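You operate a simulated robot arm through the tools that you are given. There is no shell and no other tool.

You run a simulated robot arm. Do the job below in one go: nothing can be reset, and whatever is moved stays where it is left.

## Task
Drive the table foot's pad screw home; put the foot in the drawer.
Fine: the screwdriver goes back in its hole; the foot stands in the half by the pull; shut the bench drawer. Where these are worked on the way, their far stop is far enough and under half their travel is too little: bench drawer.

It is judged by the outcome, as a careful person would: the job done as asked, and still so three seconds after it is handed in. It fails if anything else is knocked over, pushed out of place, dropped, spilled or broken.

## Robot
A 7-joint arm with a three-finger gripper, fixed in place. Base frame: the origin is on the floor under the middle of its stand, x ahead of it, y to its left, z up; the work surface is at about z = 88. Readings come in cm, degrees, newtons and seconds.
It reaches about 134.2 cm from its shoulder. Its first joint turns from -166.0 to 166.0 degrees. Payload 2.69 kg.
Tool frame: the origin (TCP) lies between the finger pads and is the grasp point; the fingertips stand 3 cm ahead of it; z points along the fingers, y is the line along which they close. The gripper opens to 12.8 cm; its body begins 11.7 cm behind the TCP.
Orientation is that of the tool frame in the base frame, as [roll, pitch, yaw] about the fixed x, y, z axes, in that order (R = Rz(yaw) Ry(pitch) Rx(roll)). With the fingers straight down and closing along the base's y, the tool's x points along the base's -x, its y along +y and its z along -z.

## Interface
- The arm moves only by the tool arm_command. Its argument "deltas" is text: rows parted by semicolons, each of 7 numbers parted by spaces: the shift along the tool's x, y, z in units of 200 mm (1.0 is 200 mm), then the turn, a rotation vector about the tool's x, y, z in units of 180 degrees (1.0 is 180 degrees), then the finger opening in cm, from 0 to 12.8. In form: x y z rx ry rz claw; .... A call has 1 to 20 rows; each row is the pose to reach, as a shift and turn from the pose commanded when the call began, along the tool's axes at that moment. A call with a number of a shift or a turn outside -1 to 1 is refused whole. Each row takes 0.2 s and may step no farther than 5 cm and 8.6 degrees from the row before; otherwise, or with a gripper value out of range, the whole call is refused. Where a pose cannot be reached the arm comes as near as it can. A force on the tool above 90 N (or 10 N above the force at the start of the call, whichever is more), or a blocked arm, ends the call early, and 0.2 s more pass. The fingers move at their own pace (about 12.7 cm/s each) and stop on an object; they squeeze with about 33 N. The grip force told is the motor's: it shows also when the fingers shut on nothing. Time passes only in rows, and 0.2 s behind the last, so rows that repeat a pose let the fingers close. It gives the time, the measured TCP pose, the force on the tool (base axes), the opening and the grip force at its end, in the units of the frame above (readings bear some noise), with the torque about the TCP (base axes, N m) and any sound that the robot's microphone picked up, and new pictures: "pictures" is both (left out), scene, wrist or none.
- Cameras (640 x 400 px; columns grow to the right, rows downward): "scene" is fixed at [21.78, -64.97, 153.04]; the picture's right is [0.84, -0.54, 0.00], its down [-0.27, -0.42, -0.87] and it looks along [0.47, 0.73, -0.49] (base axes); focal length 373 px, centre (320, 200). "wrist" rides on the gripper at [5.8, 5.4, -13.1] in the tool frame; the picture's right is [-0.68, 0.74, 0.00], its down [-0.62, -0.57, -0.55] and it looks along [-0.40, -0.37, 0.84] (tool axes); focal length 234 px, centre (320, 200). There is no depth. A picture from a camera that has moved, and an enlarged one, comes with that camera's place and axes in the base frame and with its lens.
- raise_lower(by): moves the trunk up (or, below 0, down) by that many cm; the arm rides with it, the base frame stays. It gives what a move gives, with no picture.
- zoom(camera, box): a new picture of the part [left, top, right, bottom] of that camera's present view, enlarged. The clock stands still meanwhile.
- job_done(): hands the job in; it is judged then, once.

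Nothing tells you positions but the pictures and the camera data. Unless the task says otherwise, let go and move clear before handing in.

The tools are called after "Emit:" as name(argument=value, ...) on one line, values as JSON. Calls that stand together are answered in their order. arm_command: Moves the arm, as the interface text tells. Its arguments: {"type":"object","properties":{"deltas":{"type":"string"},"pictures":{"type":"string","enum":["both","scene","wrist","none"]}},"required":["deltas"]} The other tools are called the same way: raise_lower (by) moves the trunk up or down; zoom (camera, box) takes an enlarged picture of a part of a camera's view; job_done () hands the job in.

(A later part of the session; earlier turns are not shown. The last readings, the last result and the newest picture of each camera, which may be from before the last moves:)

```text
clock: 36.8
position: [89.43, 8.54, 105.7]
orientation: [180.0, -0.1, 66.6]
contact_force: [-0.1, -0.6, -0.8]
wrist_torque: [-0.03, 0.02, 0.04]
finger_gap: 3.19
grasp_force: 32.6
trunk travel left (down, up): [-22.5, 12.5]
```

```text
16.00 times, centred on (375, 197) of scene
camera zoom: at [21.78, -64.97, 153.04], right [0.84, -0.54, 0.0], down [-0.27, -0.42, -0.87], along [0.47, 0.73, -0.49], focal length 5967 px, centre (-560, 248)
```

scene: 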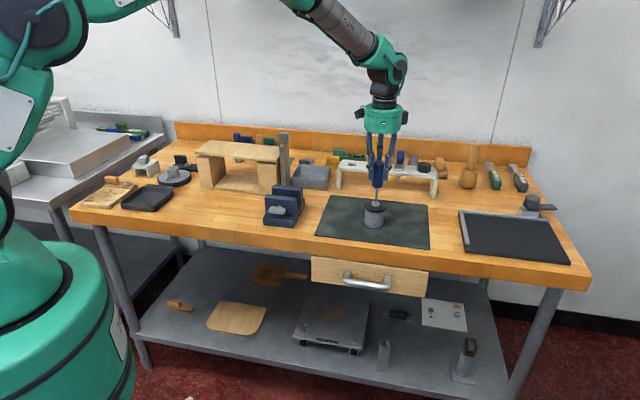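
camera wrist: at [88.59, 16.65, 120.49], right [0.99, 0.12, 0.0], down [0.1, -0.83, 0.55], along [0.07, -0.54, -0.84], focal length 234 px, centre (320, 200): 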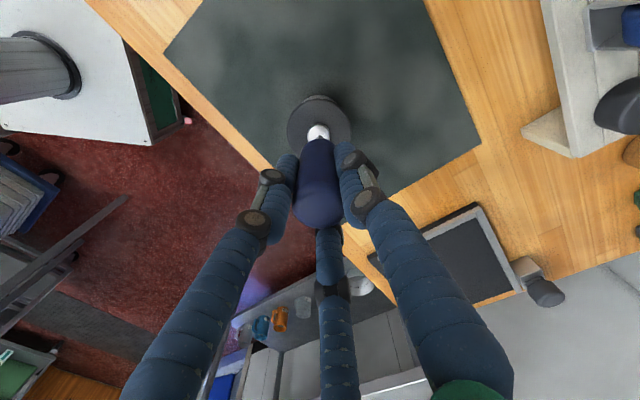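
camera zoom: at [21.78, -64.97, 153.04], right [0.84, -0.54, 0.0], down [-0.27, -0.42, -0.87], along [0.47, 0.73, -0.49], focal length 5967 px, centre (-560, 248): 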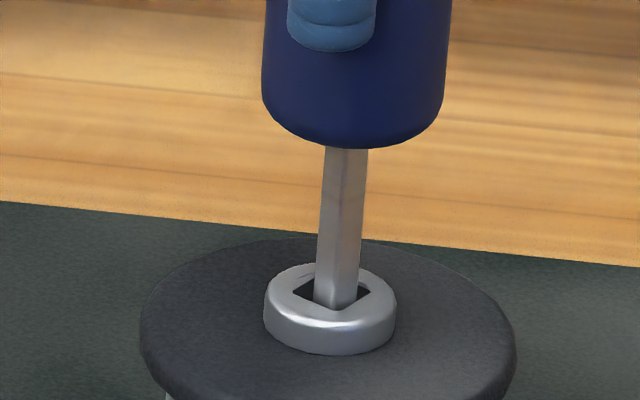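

The head no longer sinks and the foot just turns as a whole, so the screw is home. I'll withdraw the driver and turn the wrist for the return to the rack.

Emit:
arm_command(deltas="0 0 -.03 0 0 0 1.5; 0 0 -.1 0 0 0 1.5; 0 0 -.25 0 0 -.04 1.5; 0 0 -.4 0 0 -.085 1.5; 0 0 -.52 0 0 -.13 1.5; 0 0 -.62 0 0 -.175 1.5; 0 0 -.62 0 0 -.2133 1.5; 0 0 -.62 0 0 -.2133 1.5")

Emit:
zoom(camera="scene", box=[355, 190, 395, 230])

```text
clock: 38.6
position: [89.37, 8.6, 118.03]
orientation: [-179.9, 0.0, 105.1]
contact_force: [-0.3, -0.3, -1.8]
wrist_torque: [0.0, -0.02, -0.02]
finger_gap: 3.18
grasp_force: 32.7
trunk travel left (down, up): [-22.5, 12.5]
camera wrist: at [93.04, 15.64, 131.13], right [0.89, -0.46, 0.0], down [-0.38, -0.74, 0.55], along [-0.25, -0.49, -0.84], focal length 234 px, centre (320, 200)
```

scene: 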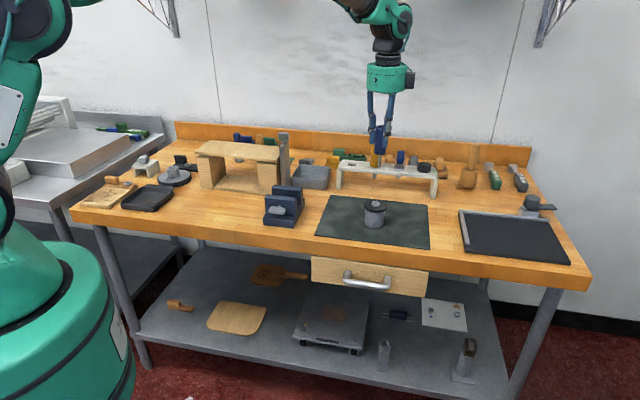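
wrist: 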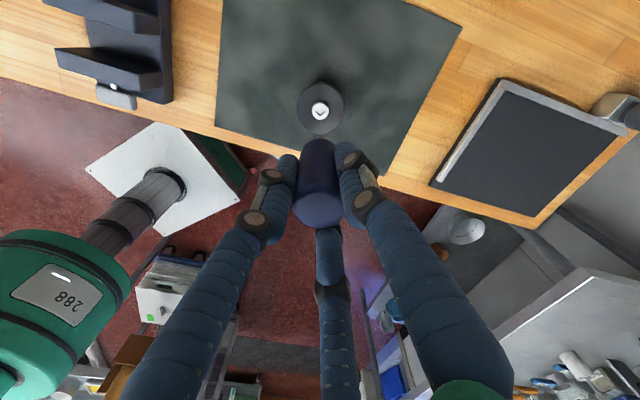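

```text
10.00 times, centred on (375, 210) of scene
camera zoom: at [21.78, -64.97, 153.04], right [0.84, -0.54, 0.0], down [-0.27, -0.42, -0.87], along [0.47, 0.73, -0.49], focal length 3729 px, centre (-230, 100)
```

zoom: 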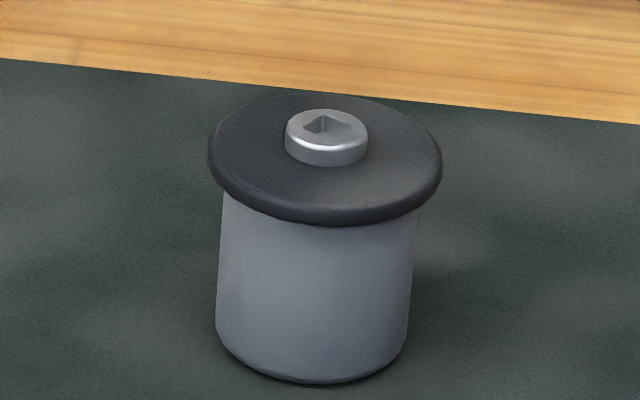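

Emit:
arm_command(deltas=".095 .0675 0 0 0 0 1.5; .19 .135 0 0 0 0 1.5; .285 .2025 0 0 0 0 1.5; .38 .27 0 0 0 0 1.5; .475 .3375 0 0 0 0 1.5; .57 .405 0 0 0 0 1.5; .665 .4725 0 0 0 0 1.5; .76 .54 0 0 0 0 1.5; .76 .54 0 0 0 0 1.5", pictures="none")

```text
clock: 40.6
position: [95.62, 26.18, 117.98]
orientation: [-180.0, 0.0, 105.0]
contact_force: [0.2, -0.4, -1.3]
wrist_torque: [-0.03, 0.01, 0.0]
finger_gap: 3.2
grasp_force: 33.5
trunk travel left (down, up): [-22.5, 12.5]
```

Emit:
arm_command(deltas=".0816 .0581 0 0 0 0 1.5; .1633 .1163 0 0 0 0 1.5; .2449 .1744 0 0 0 0 1.5; .3265 .2325 0 0 0 0 1.5; .3265 .2325 0 0 0 0 1.5")

Emit:
zoom(camera="scene", box=[330, 110, 370, 180])

Emit:
zoom(camera="wrist", box=[280, 90, 360, 150])

```text
clock: 41.8
position: [98.47, 33.68, 118.19]
orientation: [180.0, 0.0, 105.0]
contact_force: [0.6, 0.3, -1.5]
wrist_torque: [-0.06, 0.01, 0.07]
finger_gap: 3.17
grasp_force: 32.7
trunk travel left (down, up): [-22.5, 12.5]
camera wrist: at [102.1, 40.59, 131.27], right [0.89, -0.46, 0.0], down [-0.39, -0.74, 0.55], along [-0.25, -0.49, -0.84], focal length 234 px, centre (320, 200)
```

scene: 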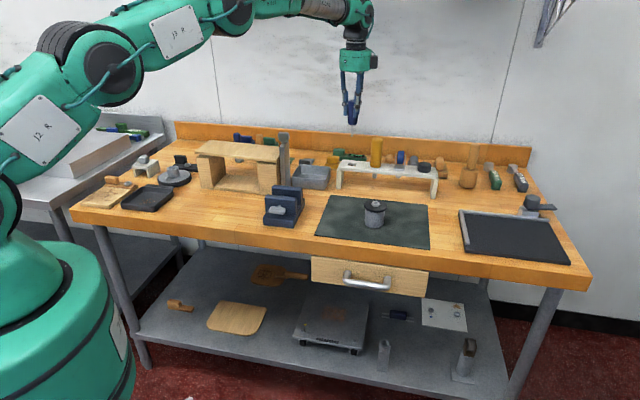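
wrist: 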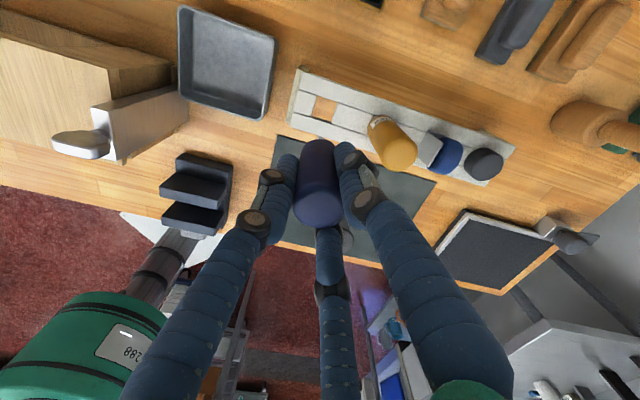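

```text
5.71 times, centred on (350, 145) of scene
camera zoom: at [21.78, -64.97, 153.04], right [0.84, -0.54, 0.0], down [-0.27, -0.42, -0.87], along [0.47, 0.73, -0.49], focal length 2131 px, centre (149, 514)
```

zoom: 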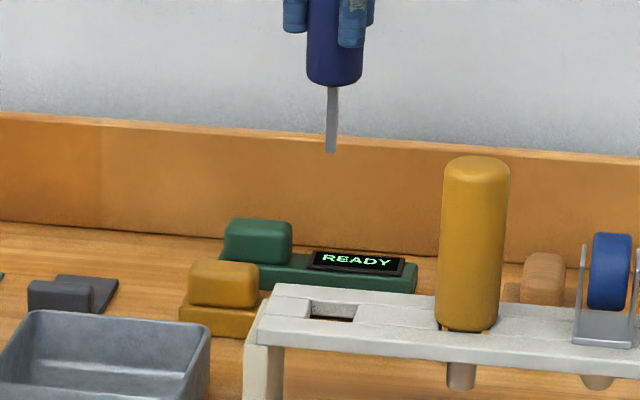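

```text
6.67 times, centred on (320, 120) of wrist
camera zoom: at [102.1, 40.59, 131.27], right [0.89, -0.46, 0.0], down [-0.39, -0.74, 0.55], along [-0.25, -0.49, -0.84], focal length 1561 px, centre (320, 733)
```

zoom: 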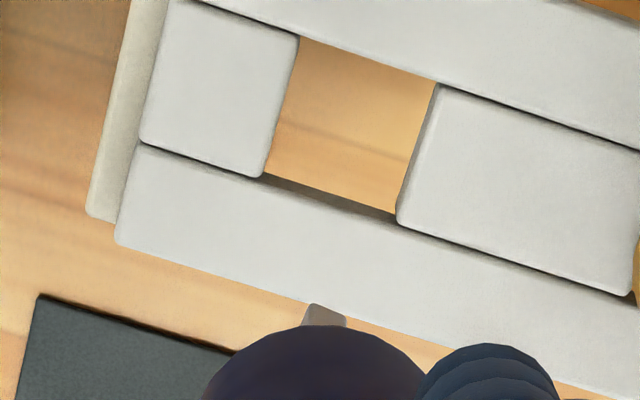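

The hole's centre triangulates to about (99.1, 33.7) with the rack top near z 96.4. I'll shift the driver over it and begin lowering the shank into the hole.

Emit:
arm_command(deltas=".0015 .02 0 0 0 0 1.5; .0015 .041 0 0 0 0 1.5; .0015 .041 .15 0 0 0 1.5; .0015 .041 .3 0 0 0 1.5; .0015 .041 .4 0 0 0 1.5; .0015 .041 .4 0 0 0 1.5")

Emit:
zoom(camera="scene", box=[335, 130, 375, 180])

Emit:
zoom(camera="wrist", box=[280, 90, 360, 150])

```text
clock: 43.2
position: [99.1, 33.95, 110.09]
orientation: [180.0, -0.1, 105.2]
contact_force: [0.6, -1.0, -0.8]
wrist_torque: [0.0, -0.02, 0.0]
finger_gap: 3.18
grasp_force: 32.9
trunk travel left (down, up): [-22.5, 12.5]
camera wrist: at [102.81, 40.89, 123.18], right [0.89, -0.46, 0.0], down [-0.39, -0.74, 0.55], along [-0.25, -0.49, -0.84], focal length 234 px, centre (320, 200)
```

scene: 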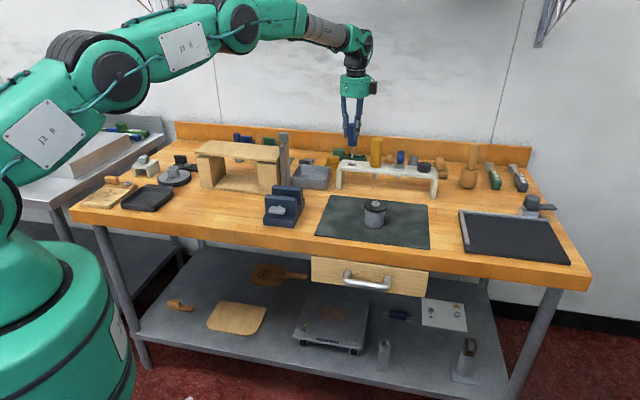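
wrist: 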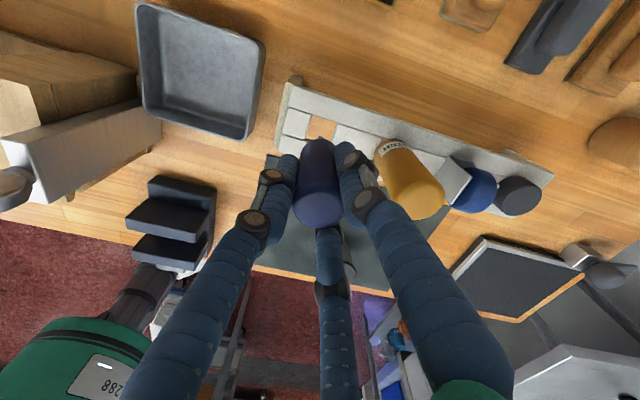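

```text
8.00 times, centred on (355, 155) of scene
camera zoom: at [21.78, -64.97, 153.04], right [0.84, -0.54, 0.0], down [-0.27, -0.42, -0.87], along [0.47, 0.73, -0.49], focal length 2984 px, centre (40, 560)
```

zoom: 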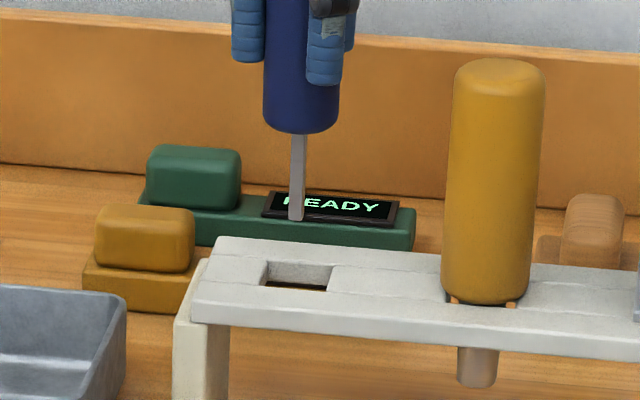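

```text
6.67 times, centred on (320, 120) of wrist
camera zoom: at [102.81, 40.89, 123.18], right [0.89, -0.46, 0.0], down [-0.39, -0.74, 0.55], along [-0.25, -0.49, -0.84], focal length 1561 px, centre (320, 733)
```

zoom: 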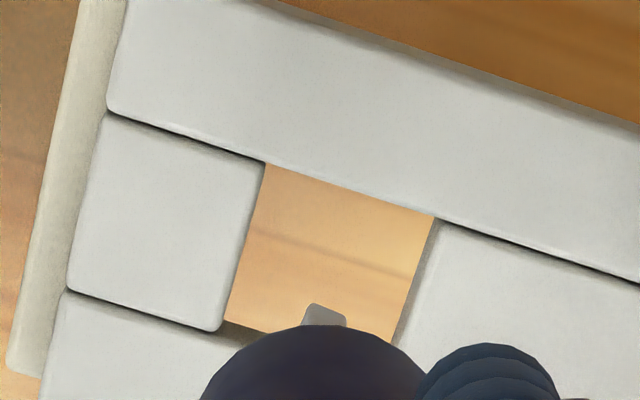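

Emit:
arm_command(deltas="-.0044 .0048 0 0 0 0 1.5; -.0044 .0048 .1 0 0 0 1.5; -.0044 .0048 .2 0 0 0 1.5; -.0044 .0048 .27 0 0 0 1.5; -.0044 .0048 .32 0 0 0 1.5; -.0044 .0048 .32 0 0 0 1.5")

Emit:
zoom(camera="scene", box=[335, 135, 367, 180])

Emit:
zoom(camera="wrist", box=[280, 90, 360, 150])

```text
clock: 44.6
position: [99.44, 33.74, 103.63]
orientation: [180.0, 0.0, 105.0]
contact_force: [-0.6, 0.0, -1.3]
wrist_torque: [-0.03, 0.02, 0.01]
finger_gap: 3.21
grasp_force: 33.0
trunk travel left (down, up): [-22.5, 12.5]
camera wrist: at [103.17, 40.8, 116.76], right [0.89, -0.46, 0.0], down [-0.39, -0.74, 0.55], along [-0.25, -0.49, -0.84], focal length 234 px, centre (320, 200)
```

scene: 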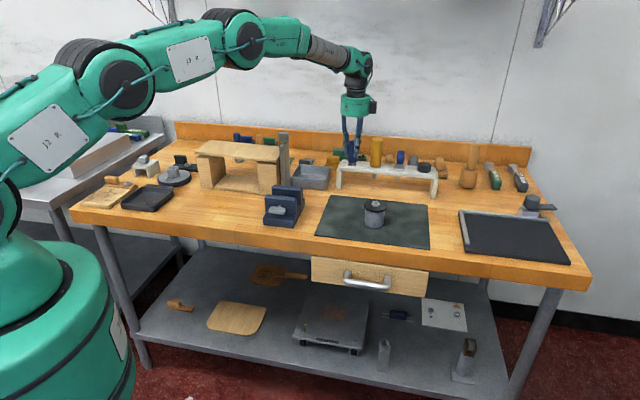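
wrist: 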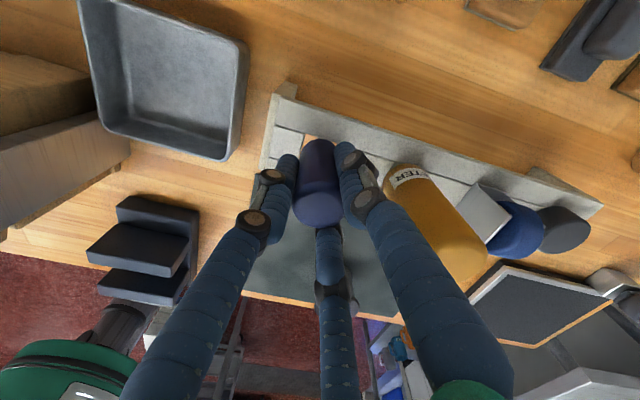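

```text
8.89 times, centred on (351, 158) of scene
camera zoom: at [21.78, -64.97, 153.04], right [0.84, -0.54, 0.0], down [-0.27, -0.42, -0.87], along [0.47, 0.73, -0.49], focal length 3315 px, centre (44, 578)
```

zoom: 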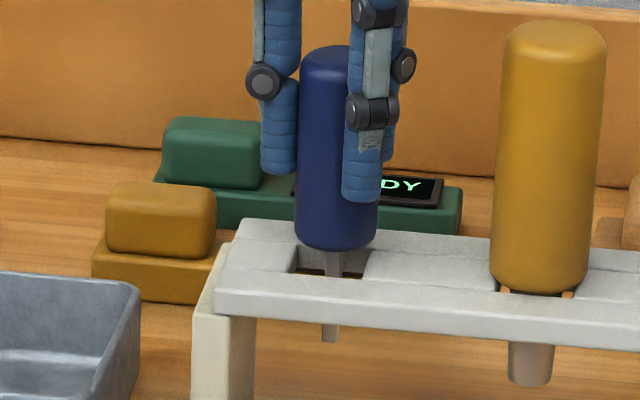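

```text
6.67 times, centred on (320, 120) of wrist
camera zoom: at [103.17, 40.8, 116.76], right [0.89, -0.46, 0.0], down [-0.39, -0.74, 0.55], along [-0.25, -0.49, -0.84], focal length 1561 px, centre (320, 733)
```

zoom: 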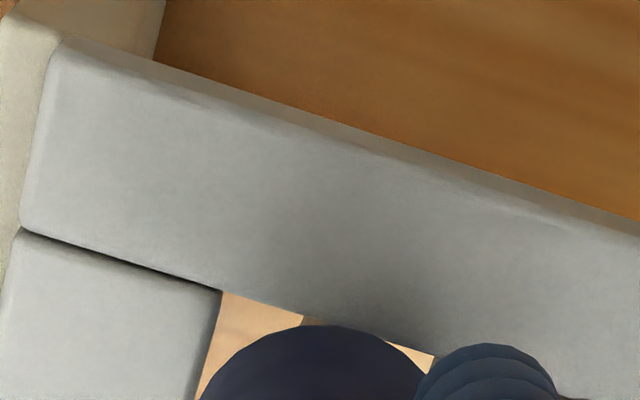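

Emit:
arm_command(deltas=".0077 -.0093 0 0 0 0 1.5; .0077 -.0093 0 0 0 0 1.5", pictures="none")

Emit:
zoom(camera="scene", box=[344, 155, 364, 175])

Emit:
zoom(camera="wrist", box=[280, 90, 360, 150])

```text
clock: 45.2
position: [99.27, 33.91, 103.7]
orientation: [180.0, 0.0, 105.1]
contact_force: [0.4, -0.2, -1.2]
wrist_torque: [-0.02, 0.01, 0.02]
finger_gap: 3.19
grasp_force: 32.7
trunk travel left (down, up): [-22.5, 12.5]
```

```text
16.00 times, centred on (354, 165) of scene
camera zoom: at [21.78, -64.97, 153.04], right [0.84, -0.54, 0.0], down [-0.27, -0.42, -0.87], along [0.47, 0.73, -0.49], focal length 5967 px, centre (-224, 760)
```

zoom: 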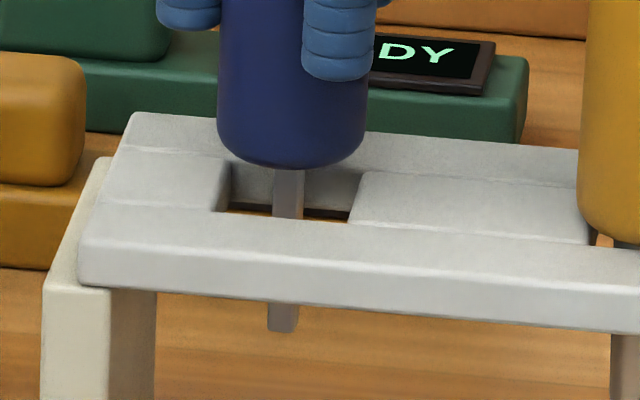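

```text
6.67 times, centred on (320, 120) of wrist
camera zoom: at [103.01, 40.92, 116.85], right [0.89, -0.46, 0.0], down [-0.39, -0.74, 0.55], along [-0.25, -0.49, -0.84], focal length 1561 px, centre (320, 733)
```

zoom: 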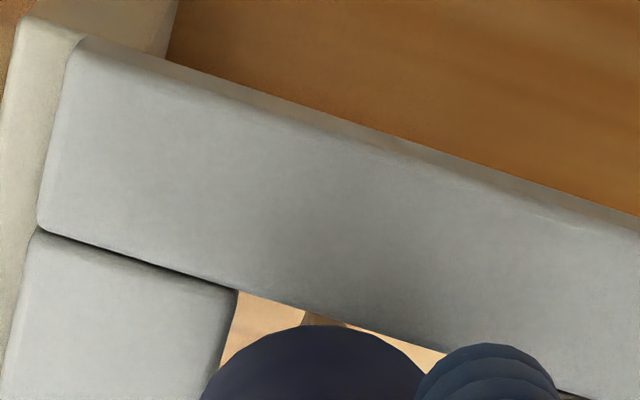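

The shank is centred in the hole; about 1 cm remains until the handle seats. I'll lower slowly and watch for contact.

Emit:
arm_command(deltas="0 0 .02 0 0 0 1.5; 0 0 .035 0 0 0 1.5; 0 0 .045 0 0 0 1.5; 0 0 .045 0 0 0 1.5", pictures="none")

Emit:
zoom(camera="scene", box=[344, 155, 364, 175])

```text
clock: 46.2
position: [99.21, 33.89, 102.96]
orientation: [179.9, -0.1, 104.9]
contact_force: [0.7, 0.9, 7.2]
wrist_torque: [0.14, 0.03, 0.0]
finger_gap: 3.18
grasp_force: 32.5
trunk travel left (down, up): [-22.5, 12.5]
```

```text
16.00 times, centred on (354, 165) of scene
camera zoom: at [21.78, -64.97, 153.04], right [0.84, -0.54, 0.0], down [-0.27, -0.42, -0.87], along [0.47, 0.73, -0.49], focal length 5967 px, centre (-224, 760)
```

zoom: 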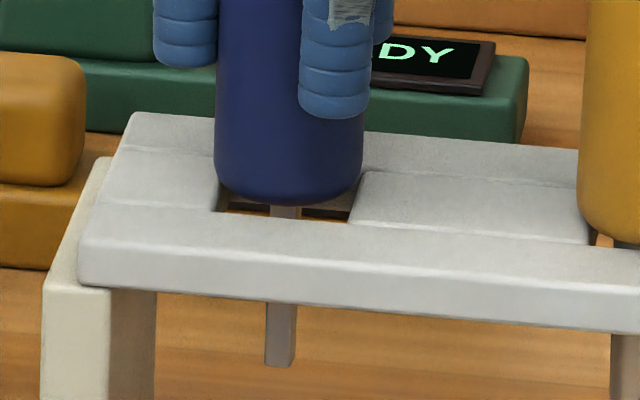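

Contact at 7 N and the handle sits just as it did originally. I'll release gently and check it stands before lifting away.

Emit:
arm_command(deltas="0 0 -.001 0 0 0 3.4; 0 0 -.001 0 0 0 4; 0 0 -.001 0 0 0 5; 0 0 -.001 0 0 0 6.5; 0 0 -.001 0 0 0 6.5")

Emit:
zoom(camera="scene", box=[335, 135, 367, 180])

```text
clock: 47.4
position: [99.3, 33.88, 102.75]
orientation: [180.0, 0.0, 104.9]
contact_force: [0.2, 0.3, -0.4]
wrist_torque: [0.0, 0.02, -0.04]
finger_gap: 6.5
grasp_force: 0.1
trunk travel left (down, up): [-22.5, 12.5]
camera wrist: at [102.96, 40.86, 115.89], right [0.89, -0.46, 0.0], down [-0.39, -0.74, 0.55], along [-0.25, -0.49, -0.84], focal length 234 px, centre (320, 200)
```

scene: 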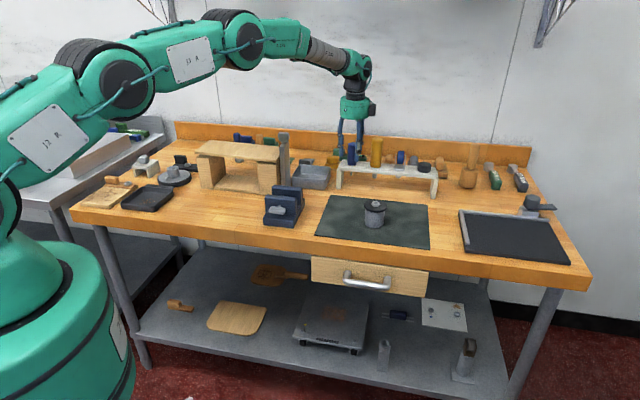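
wrist: 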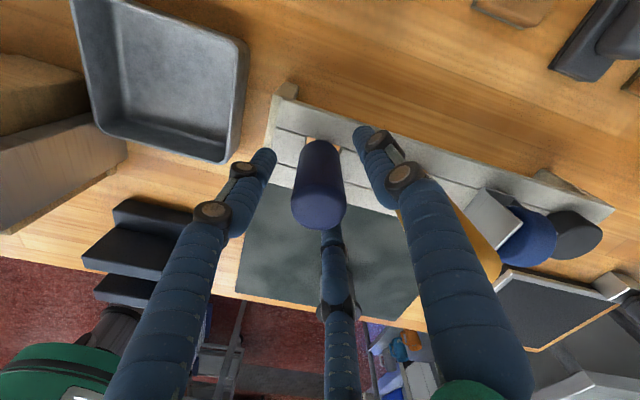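

```text
8.89 times, centred on (351, 158) of scene
camera zoom: at [21.78, -64.97, 153.04], right [0.84, -0.54, 0.0], down [-0.27, -0.42, -0.87], along [0.47, 0.73, -0.49], focal length 3315 px, centre (44, 578)
```

zoom: 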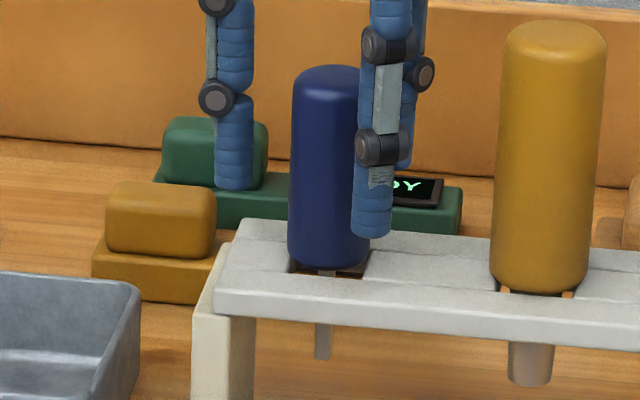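

The driver stands upright in its hole. I'll lift straight up clear of it.

Emit:
arm_command(deltas="0 0 -.05 0 0 0 6.5; 0 0 -.15 0 0 0 6.5; 0 0 -.3 0 0 0 6.5; 0 0 -.45 0 0 0 7; 0 0 -.6 0 0 0 8; 0 0 -.75 0 0 0 8; 0 0 -.85 0 0 0 8")

Emit:
zoom(camera="scene", box=[335, 135, 367, 180])

Emit:
zoom(camera="scene", box=[300, 240, 440, 310])

```text
clock: 49.0
position: [99.47, 34.14, 119.85]
orientation: [-180.0, 0.0, 105.0]
contact_force: [-0.7, -0.9, -1.0]
wrist_torque: [0.05, -0.01, 0.0]
finger_gap: 8.01
grasp_force: 0.0
trunk travel left (down, up): [-22.5, 12.5]
camera wrist: at [103.11, 40.99, 133.04], right [0.89, -0.46, 0.0], down [-0.39, -0.74, 0.55], along [-0.25, -0.49, -0.84], focal length 234 px, centre (320, 200)
```

scene: 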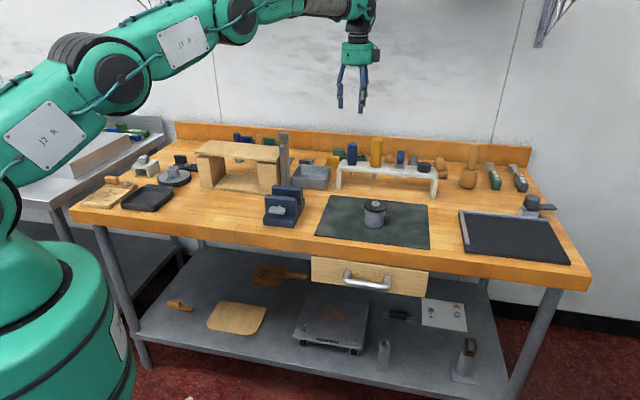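
wrist: 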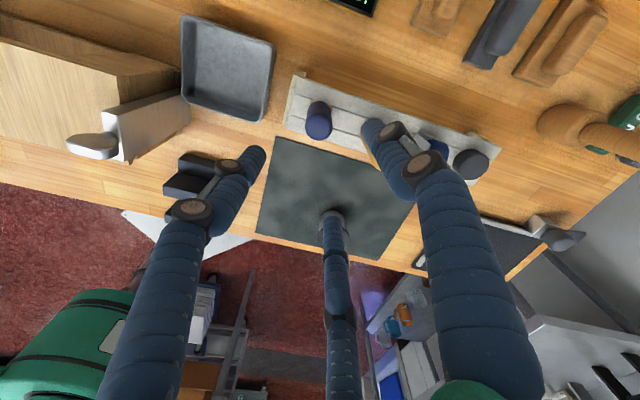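

```text
8.89 times, centred on (351, 158) of scene
camera zoom: at [21.78, -64.97, 153.04], right [0.84, -0.54, 0.0], down [-0.27, -0.42, -0.87], along [0.47, 0.73, -0.49], focal length 3315 px, centre (44, 578)
```

zoom: 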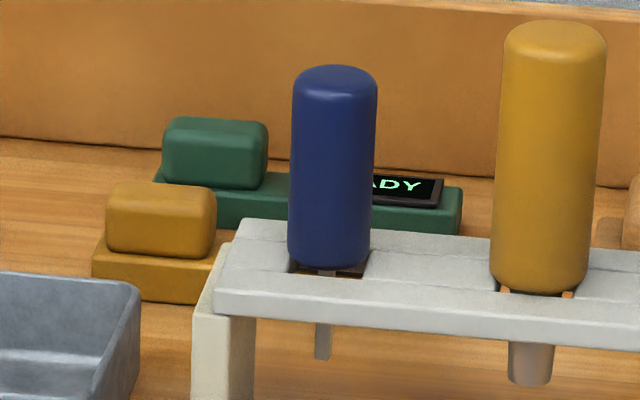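

```text
4.57 times, centred on (370, 275) of scene
camera zoom: at [21.78, -64.97, 153.04], right [0.84, -0.54, 0.0], down [-0.27, -0.42, -0.87], along [0.47, 0.73, -0.49], focal length 1705 px, centre (91, -143)
```

zoom: 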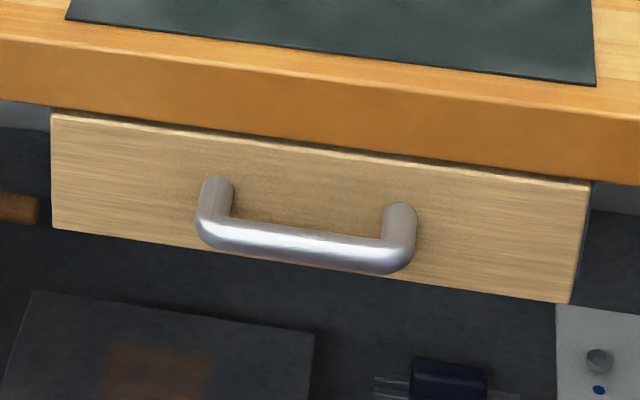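

The driver is back in place. Next is the drawer: I'll move over toward its pull, turning the wrist so the camera ends up on the room side, to measure the handle.

Emit:
arm_command(deltas="-.0532 -.0557 0 0 0 -.0449 8; -.1064 -.1113 0 0 0 -.0897 8; -.1596 -.167 0 0 0 -.1346 8; -.2128 -.2226 0 0 0 -.1795 8; -.266 -.2783 0 0 0 -.2243 8; -.3192 -.3339 0 0 0 -.2692 8; -.3724 -.3896 0 0 0 -.3141 8; -.4255 -.4452 0 0 0 -.359 8; -.4787 -.5009 0 0 0 -.4038 8; -.5319 -.5565 0 0 0 -.4487 8; -.5851 -.6122 0 0 0 -.4936 8; -.6383 -.6678 0 0 0 -.5384 8; -.6915 -.7235 0 0 0 -.5833 8; -.6915 -.7235 0 0 0 -.5833 8", pictures="none")

```text
clock: 52.0
position: [88.93, 16.77, 119.67]
orientation: [-180.0, 0.0, -149.9]
contact_force: [-0.4, 0.9, 0.9]
wrist_torque: [0.02, -0.03, -0.01]
finger_gap: 7.99
grasp_force: 0.0
trunk travel left (down, up): [-22.5, 12.5]
```

Emit:
arm_command(deltas=".0686 -.035 .0373 0 0 -.0449 8; .1372 -.07 .0746 0 0 -.0897 8; .2058 -.105 .1119 0 0 -.1346 8; .2745 -.14 .1492 0 0 -.1795 8; .3431 -.175 .1865 0 0 -.2243 8; .4117 -.21 .2238 0 0 -.2692 8; .4803 -.245 .2612 0 0 -.3141 8; .5489 -.28 .2985 0 0 -.359 8; .6175 -.315 .3358 0 0 -.4038 8; .6862 -.35 .3731 0 0 -.4487 8; .7548 -.385 .4104 0 0 -.4936 8; .8234 -.42 .4477 0 0 -.5384 8; .892 -.455 .485 0 0 -.5833 8; .892 -.455 .485 0 0 -.5833 8")

Emit:
zoom(camera="wrist", box=[240, 40, 400, 140])

```text
clock: 55.0
position: [78.1, -0.11, 110.05]
orientation: [179.9, 0.0, -44.9]
contact_force: [0.5, 0.7, 0.8]
wrist_torque: [0.03, -0.01, 0.01]
finger_gap: 7.99
grasp_force: 0.1
trunk travel left (down, up): [-22.5, 12.5]
camera wrist: at [78.43, -8.21, 123.24], right [-1.0, -0.04, 0.0], down [-0.04, 0.84, 0.55], along [-0.02, 0.55, -0.84], focal length 234 px, centre (320, 200)
```

scene: 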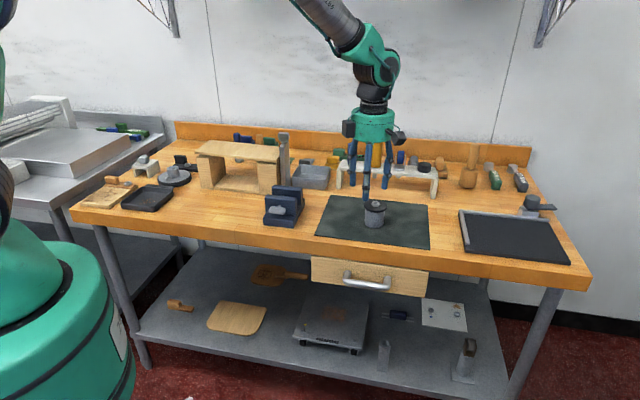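
wrist: 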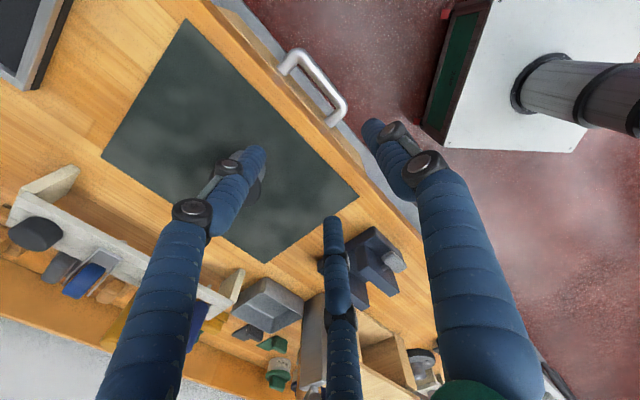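

```text
4.00 times, centred on (320, 90) of wrist
camera zoom: at [78.43, -8.21, 123.24], right [-1.0, -0.04, 0.0], down [-0.04, 0.84, 0.55], along [-0.02, 0.55, -0.84], focal length 937 px, centre (320, 640)
```

zoom: 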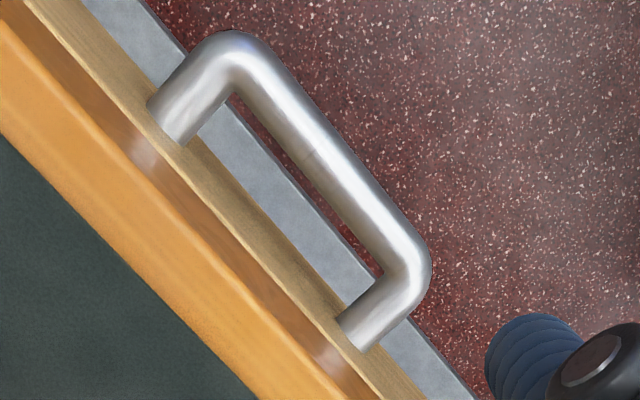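

Emit:
zoom(camera="wrist", box=[240, 40, 320, 90])

Emit:
zoom(camera="wrist", box=[280, 90, 380, 150])

```text
8.00 times, centred on (280, 65) of wrist
camera zoom: at [78.43, -8.21, 123.24], right [-1.0, -0.04, 0.0], down [-0.04, 0.84, 0.55], along [-0.02, 0.55, -0.84], focal length 1873 px, centre (640, 1280)
```

zoom: 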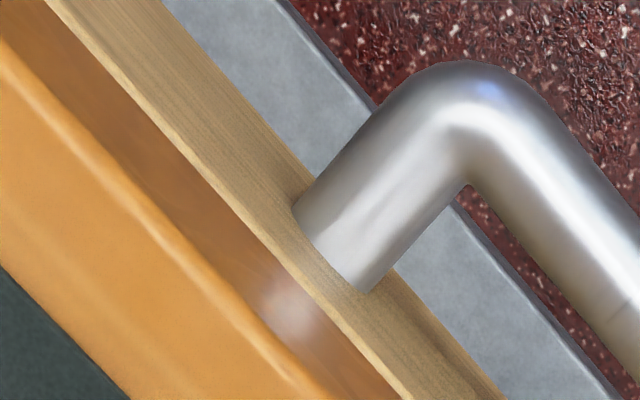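

```text
6.40 times, centred on (330, 120) of wrist
camera zoom: at [78.43, -8.21, 123.24], right [-1.0, -0.04, 0.0], down [-0.04, 0.84, 0.55], along [-0.02, 0.55, -0.84], focal length 1499 px, centre (256, 712)
```

zoom: 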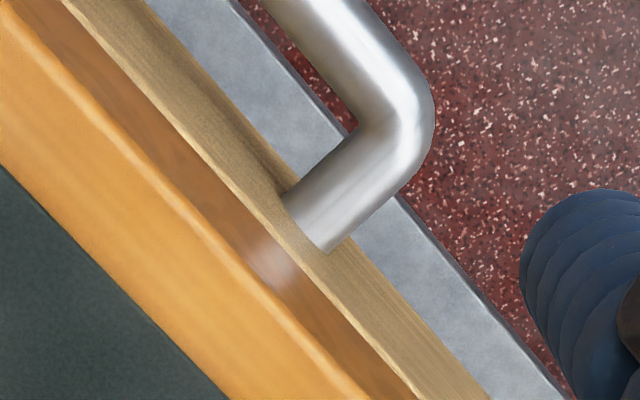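

The bar of the pull is at about u 57, v 53 (room side of the bench edge), z ≈ 77, with about 3 cm of space behind it. I'll come down vertically with a 10° lean, fingers partly closed, and pause above it.

Emit:
arm_command(deltas=".0144 .0129 .0 .0278 0 0 5; .0433 .0388 .15 .0556 0 0 5; .0866 .0775 .35 .0556 0 0 5; .0866 .0775 .55 .0556 0 0 5; .0866 .0775 .75 .0556 0 0 5; .0866 .0775 .9 .0556 0 0 5; .0866 .0775 .9 .0556 0 0 5")

Emit:
zoom(camera="wrist", box=[240, 70, 400, 170])

Emit:
zoom(camera="scene", box=[310, 200, 430, 300])

```text
clock: 56.6
position: [78.59, -2.28, 92.09]
orientation: [-170.0, 0.0, -45.1]
contact_force: [1.0, 0.2, -0.3]
wrist_torque: [-0.01, 0.05, 0.03]
finger_gap: 5.02
grasp_force: 0.1
trunk travel left (down, up): [-22.5, 12.5]
camera wrist: at [77.33, -11.81, 104.18], right [-0.99, -0.03, -0.13], down [-0.11, 0.76, 0.64], along [0.07, 0.65, -0.76], focal length 234 px, centre (320, 200)
```

scene: 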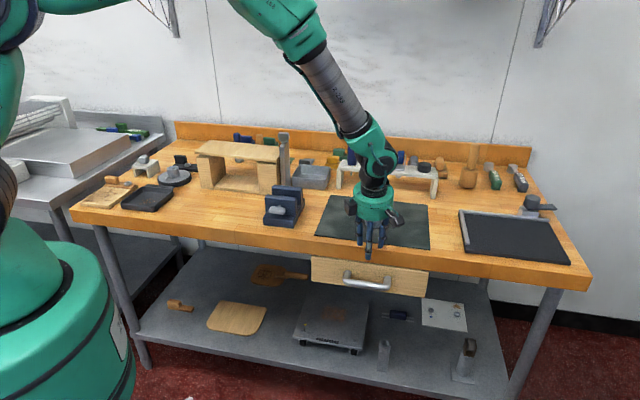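
wrist: 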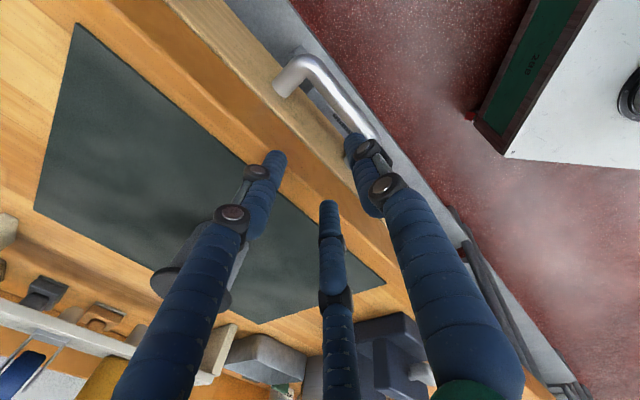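

```text
4.00 times, centred on (320, 120) of wrist
camera zoom: at [77.33, -11.81, 104.18], right [-0.99, -0.03, -0.13], down [-0.11, 0.76, 0.64], along [0.07, 0.65, -0.76], focal length 937 px, centre (320, 520)
```

zoom: 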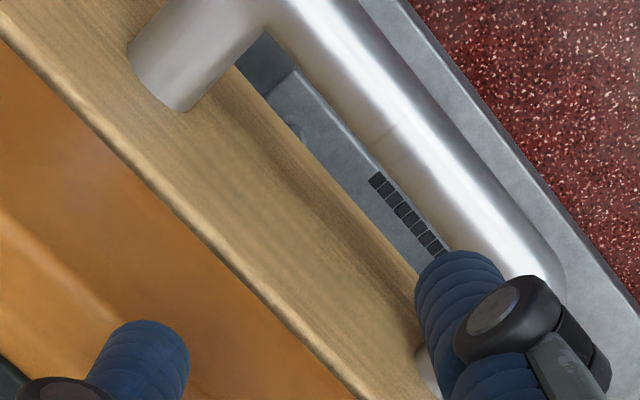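

```text
4.00 times, centred on (370, 250) of scene
camera zoom: at [21.78, -64.97, 153.04], right [0.84, -0.54, 0.0], down [-0.27, -0.42, -0.87], along [0.47, 0.73, -0.49], focal length 1492 px, centre (120, 0)
```

zoom: 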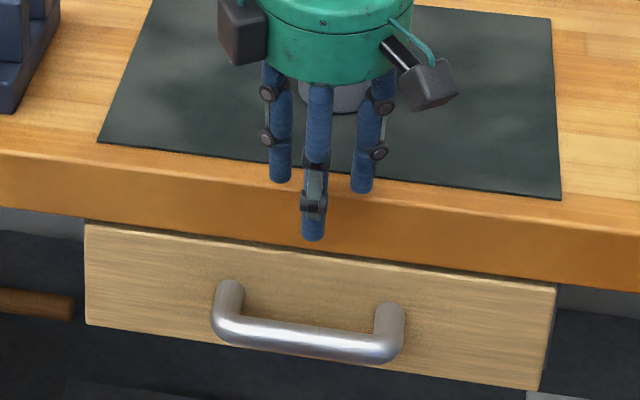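

The bar position is confirmed (v ≈ 52.95, z ≈ 77). I'll nudge to line up and descend so two fingers go behind the bar and one in front.

Emit:
arm_command(deltas="0 .0212 -.0037 0 0 0 5; 0 .052 .171 0 0 0 5; 0 .0829 .3458 0 0 0 5; 0 .1075 .4856 0 0 0 5; 0 .126 .5905 0 0 0 5; 0 .1445 .6955 0 0 0 5; 0 .1445 .6955 0 0 0 5")

Emit:
zoom(camera="scene", box=[320, 240, 420, 310])

Emit:
zoom(camera="wrist", box=[240, 100, 400, 240])

```text
clock: 58.2
position: [77.55, -2.81, 77.95]
orientation: [-170.0, 0.0, -45.0]
contact_force: [0.6, 0.2, 0.5]
wrist_torque: [0.02, 0.01, -0.01]
finger_gap: 5.02
grasp_force: 0.2
trunk travel left (down, up): [-22.5, 12.5]
camera wrist: at [76.47, -12.27, 89.88], right [-0.99, -0.03, -0.13], down [-0.11, 0.76, 0.64], along [0.07, 0.65, -0.76], focal length 234 px, centre (320, 200)
```

scene: 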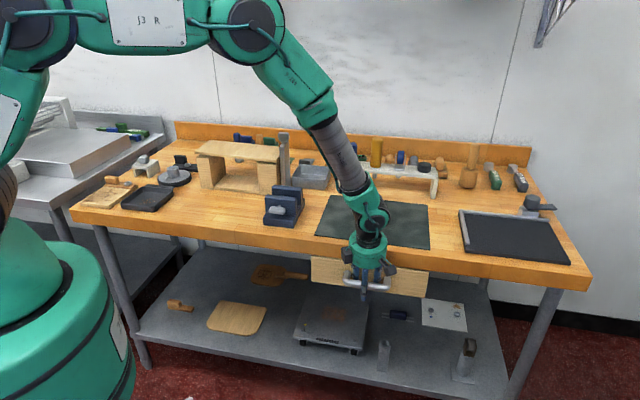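
wrist: 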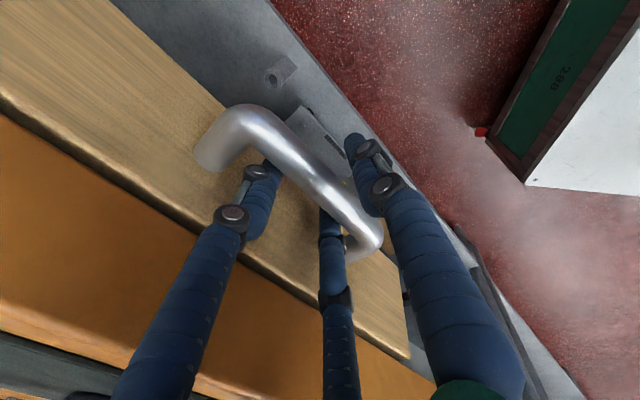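

```text
5.71 times, centred on (370, 275) of scene
camera zoom: at [21.78, -64.97, 153.04], right [0.84, -0.54, 0.0], down [-0.27, -0.42, -0.87], along [0.47, 0.73, -0.49], focal length 2131 px, centre (34, -229)
```

zoom: 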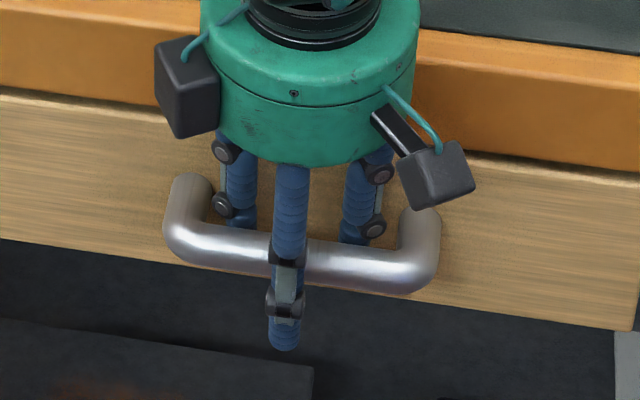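

```text
2.86 times, centred on (320, 170) of wrist
camera zoom: at [76.47, -12.27, 89.88], right [-0.99, -0.03, -0.13], down [-0.11, 0.76, 0.64], along [0.07, 0.65, -0.76], focal length 669 px, centre (320, 286)
```

zoom: 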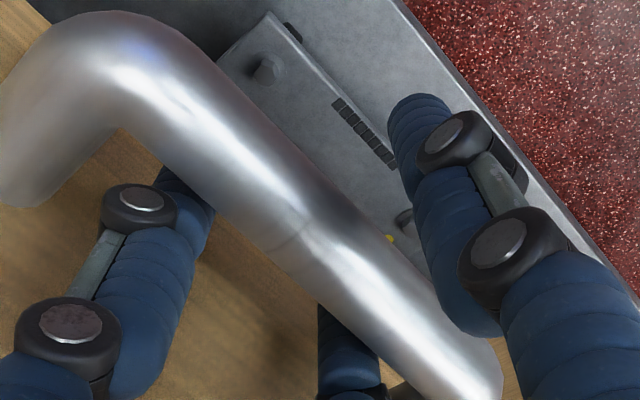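

The bar is straddled: two fingers behind, one in front. I'll close on it gently.

Emit:
arm_command(deltas="0 0 0 0 0 0 4; 0 0 0 0 0 0 3.2; 0 0 0 0 0 0 2.6; 0 0 0 0 0 0 2; 0 0 0 0 0 0 2")

Emit:
zoom(camera="scene", box=[320, 240, 420, 310])

```text
clock: 59.4
position: [77.59, -2.71, 77.86]
orientation: [-170.0, 0.0, -45.0]
contact_force: [-2.6, 1.3, 1.8]
wrist_torque: [0.13, 0.12, -0.93]
finger_gap: 3.23
grasp_force: 45.1
trunk travel left (down, up): [-22.5, 12.5]
camera wrist: at [76.43, -12.26, 89.9], right [-0.99, -0.03, -0.13], down [-0.11, 0.76, 0.64], along [0.07, 0.65, -0.76], focal length 234 px, centre (320, 200)
```

scene: 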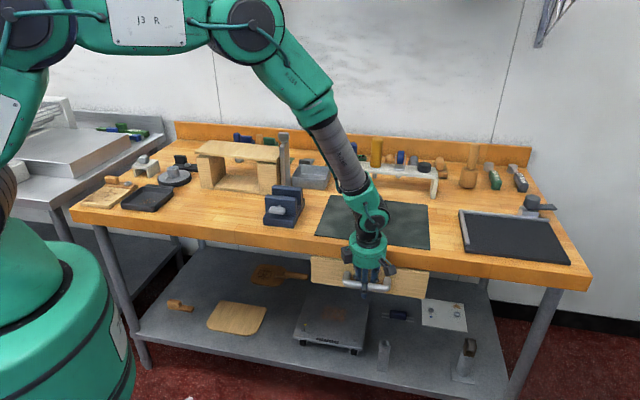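
wrist: 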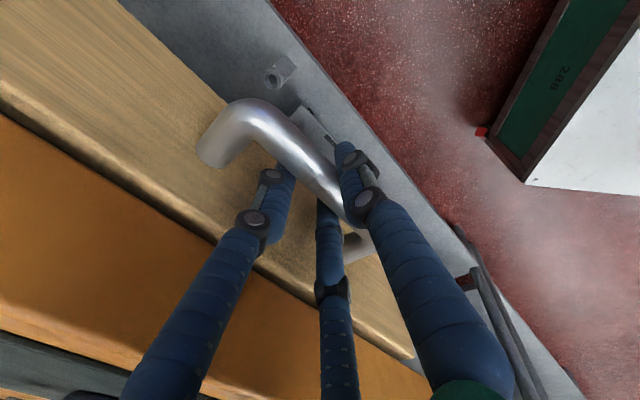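

```text
5.71 times, centred on (370, 275) of scene
camera zoom: at [21.78, -64.97, 153.04], right [0.84, -0.54, 0.0], down [-0.27, -0.42, -0.87], along [0.47, 0.73, -0.49], focal length 2131 px, centre (34, -229)
```

zoom: 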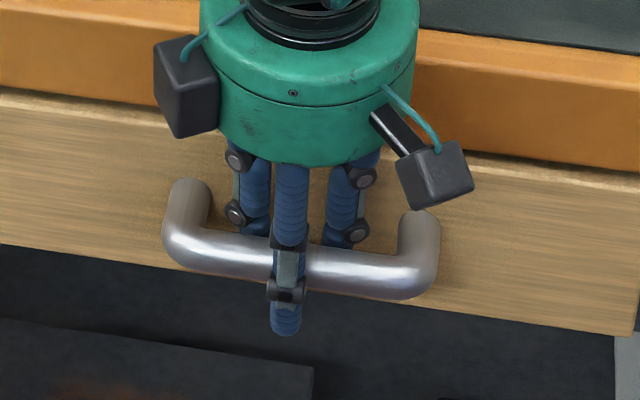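

Gripped firmly. I'll start pulling the drawer straight out along −v, slowly.

Emit:
arm_command(deltas="0 .0246 -.0043 0 0 0 2; 0 .0492 -.0087 0 0 0 2; 0 .0985 -.0174 0 0 0 2; 0 .1477 -.026 0 0 0 2; 0 .197 -.0347 0 0 0 2; 0 .2462 -.0434 0 0 0 2; 0 .2954 -.0521 0 0 0 2; 0 .2954 -.0521 0 0 0 2")

```text
clock: 61.2
position: [73.42, -6.87, 77.99]
orientation: [-170.1, 0.2, -45.1]
contact_force: [-6.2, 2.7, -19.1]
wrist_torque: [-0.12, -0.22, -1.09]
finger_gap: 3.21
grasp_force: 44.9
trunk travel left (down, up): [-22.5, 12.5]
camera wrist: at [72.26, -16.48, 89.9], right [-0.99, -0.03, -0.12], down [-0.11, 0.76, 0.64], along [0.07, 0.65, -0.76], focal length 234 px, centre (320, 200)
```

scene: 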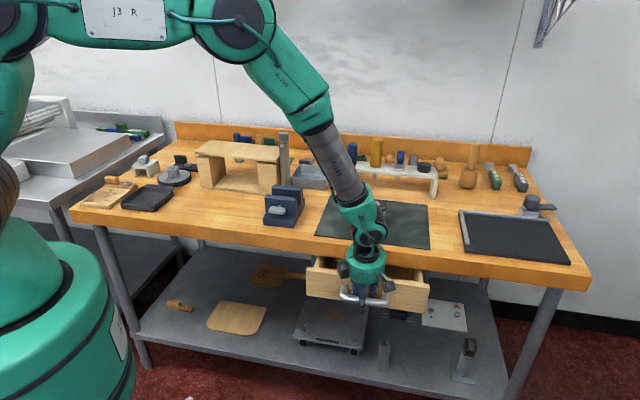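
wrist: 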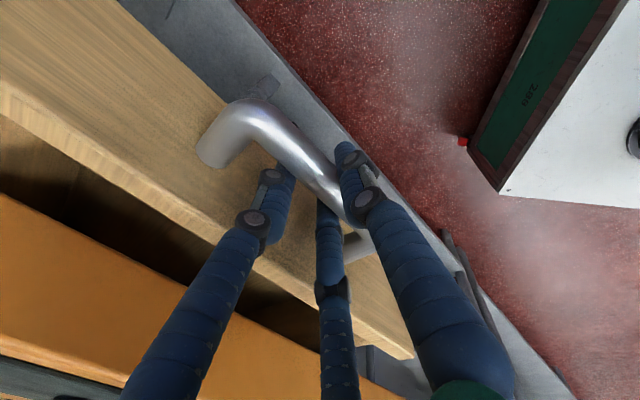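

Emit:
arm_command(deltas="0 .0501 -.004 0 0 0 2; 0 .0994 -.0125 0 0 0 2; 0 .1486 -.021 0 0 0 2; 0 .1979 -.0298 0 0 0 2; 0 .2471 -.0385 0 0 0 2; 0 .2963 -.0472 0 0 0 2; 0 .3456 -.0559 0 0 0 2; 0 .3948 -.0645 0 0 0 2; 0 .4441 -.0732 0 0 0 2; 0 .4933 -.0819 0 0 0 2; 0 .5425 -.0906 0 0 0 2; 0 .5918 -.0993 0 0 0 2; 0 .5918 -.0993 0 0 0 2")

```text
clock: 64.0
position: [65.06, -15.25, 77.94]
orientation: [-170.0, 0.0, -44.9]
contact_force: [-30.4, 26.6, 19.4]
wrist_torque: [0.21, 0.39, -1.16]
finger_gap: 3.25
grasp_force: 44.6
trunk travel left (down, up): [-22.5, 12.5]
camera wrist: at [63.9, -24.89, 89.88], right [-0.99, -0.04, -0.13], down [-0.11, 0.76, 0.64], along [0.07, 0.65, -0.76], focal length 234 px, centre (320, 200)
```

scene: 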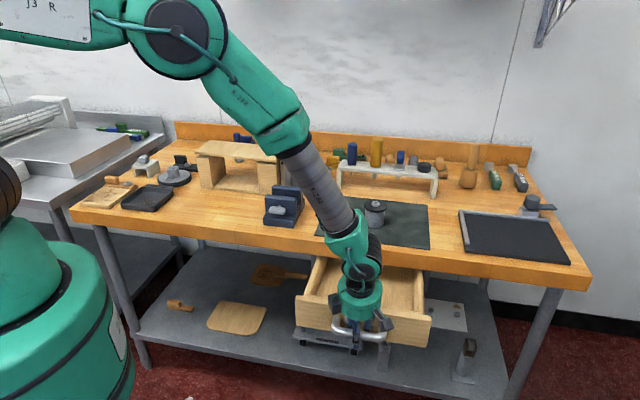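
wrist: 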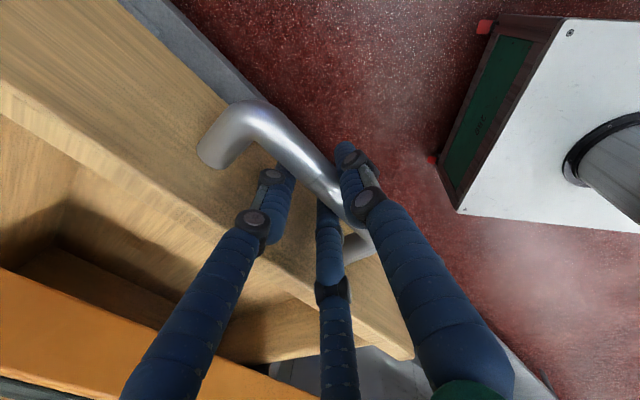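

Emit:
zoom(camera="scene", box=[280, 240, 450, 360])

Emit:
zoom(camera="wrist", box=[0, 60, 320, 400])

```text
3.33 times, centred on (365, 300) of scene
camera zoom: at [21.78, -64.97, 153.04], right [0.84, -0.54, 0.0], down [-0.27, -0.42, -0.87], along [0.47, 0.73, -0.49], focal length 1243 px, centre (170, -133)
```

zoom: 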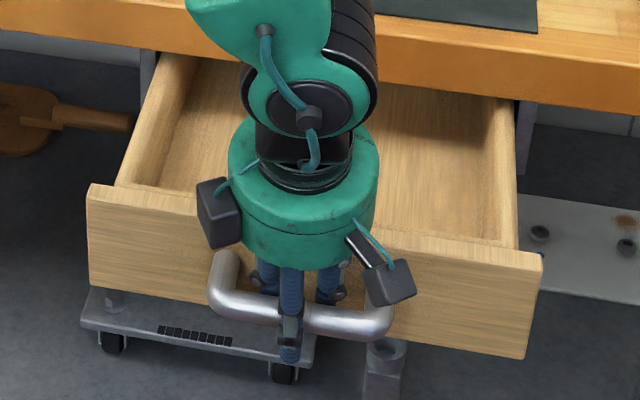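

```text
1.18 times, centred on (160, 230) of wrist
camera zoom: at [63.9, -24.89, 89.88], right [-0.99, -0.04, -0.13], down [-0.11, 0.76, 0.64], along [0.07, 0.65, -0.76], focal length 276 px, centre (508, 165)
```

zoom: 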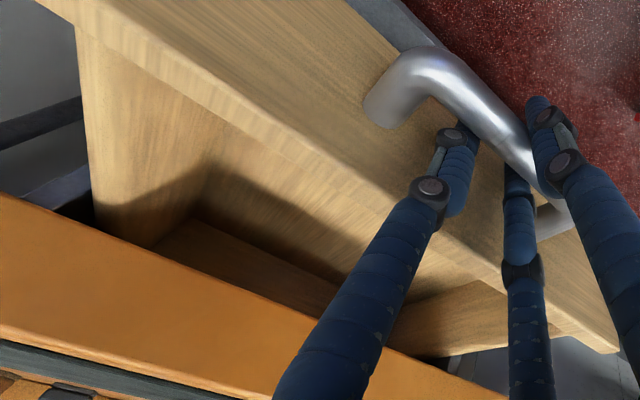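

The drawer is out about 18 cm and empty so far. I'll continue pulling with a small sideways correction to relieve the lateral load, feeling for its stop.

Emit:
arm_command(deltas="-.004 .0246 -.0043 0 0 0 2; -.006 .064 -.0113 0 0 0 2; -.006 .1034 -.0182 0 0 0 2; -.006 .1428 -.0252 0 0 0 2; -.006 .1821 -.0321 0 0 0 2; -.006 .2215 -.0391 0 0 0 2; -.006 .2609 -.046 0 0 0 2; -.006 .3 -.0529 0 0 0 2; -.006 .3 -.0529 0 0 0 2")

```text
clock: 66.0
position: [61.07, -19.44, 77.87]
orientation: [-170.7, 0.1, -45.3]
contact_force: [-1.8, 3.7, -15.7]
wrist_torque: [-0.31, -0.41, -0.7]
finger_gap: 3.21
grasp_force: 44.6
out of reach, approached as far as the arm can: row 8, 9
trunk travel left (down, up): [-22.5, 12.5]
camera wrist: at [59.89, -28.88, 89.95], right [-0.99, -0.03, -0.12], down [-0.1, 0.77, 0.63], along [0.07, 0.64, -0.76], focal length 234 px, centre (320, 200)
```

scene: 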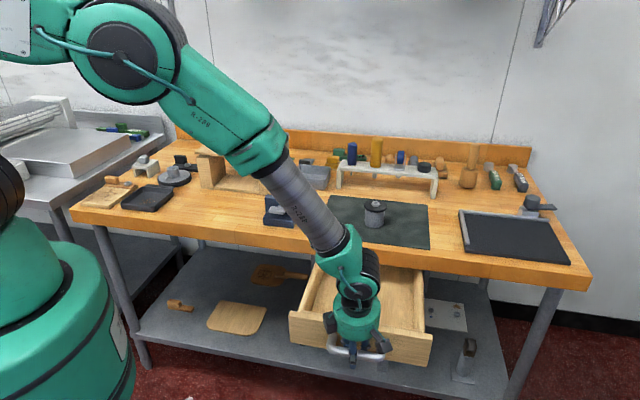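
wrist: 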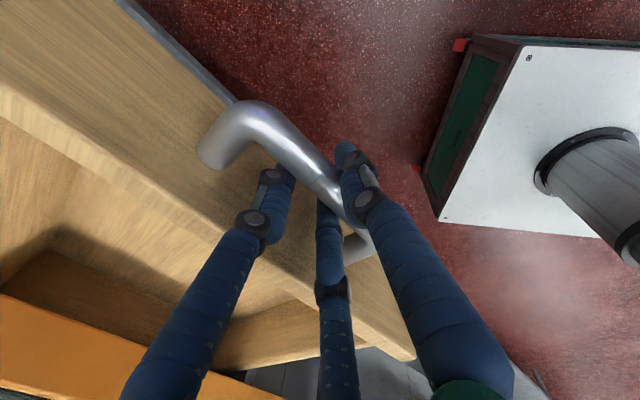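

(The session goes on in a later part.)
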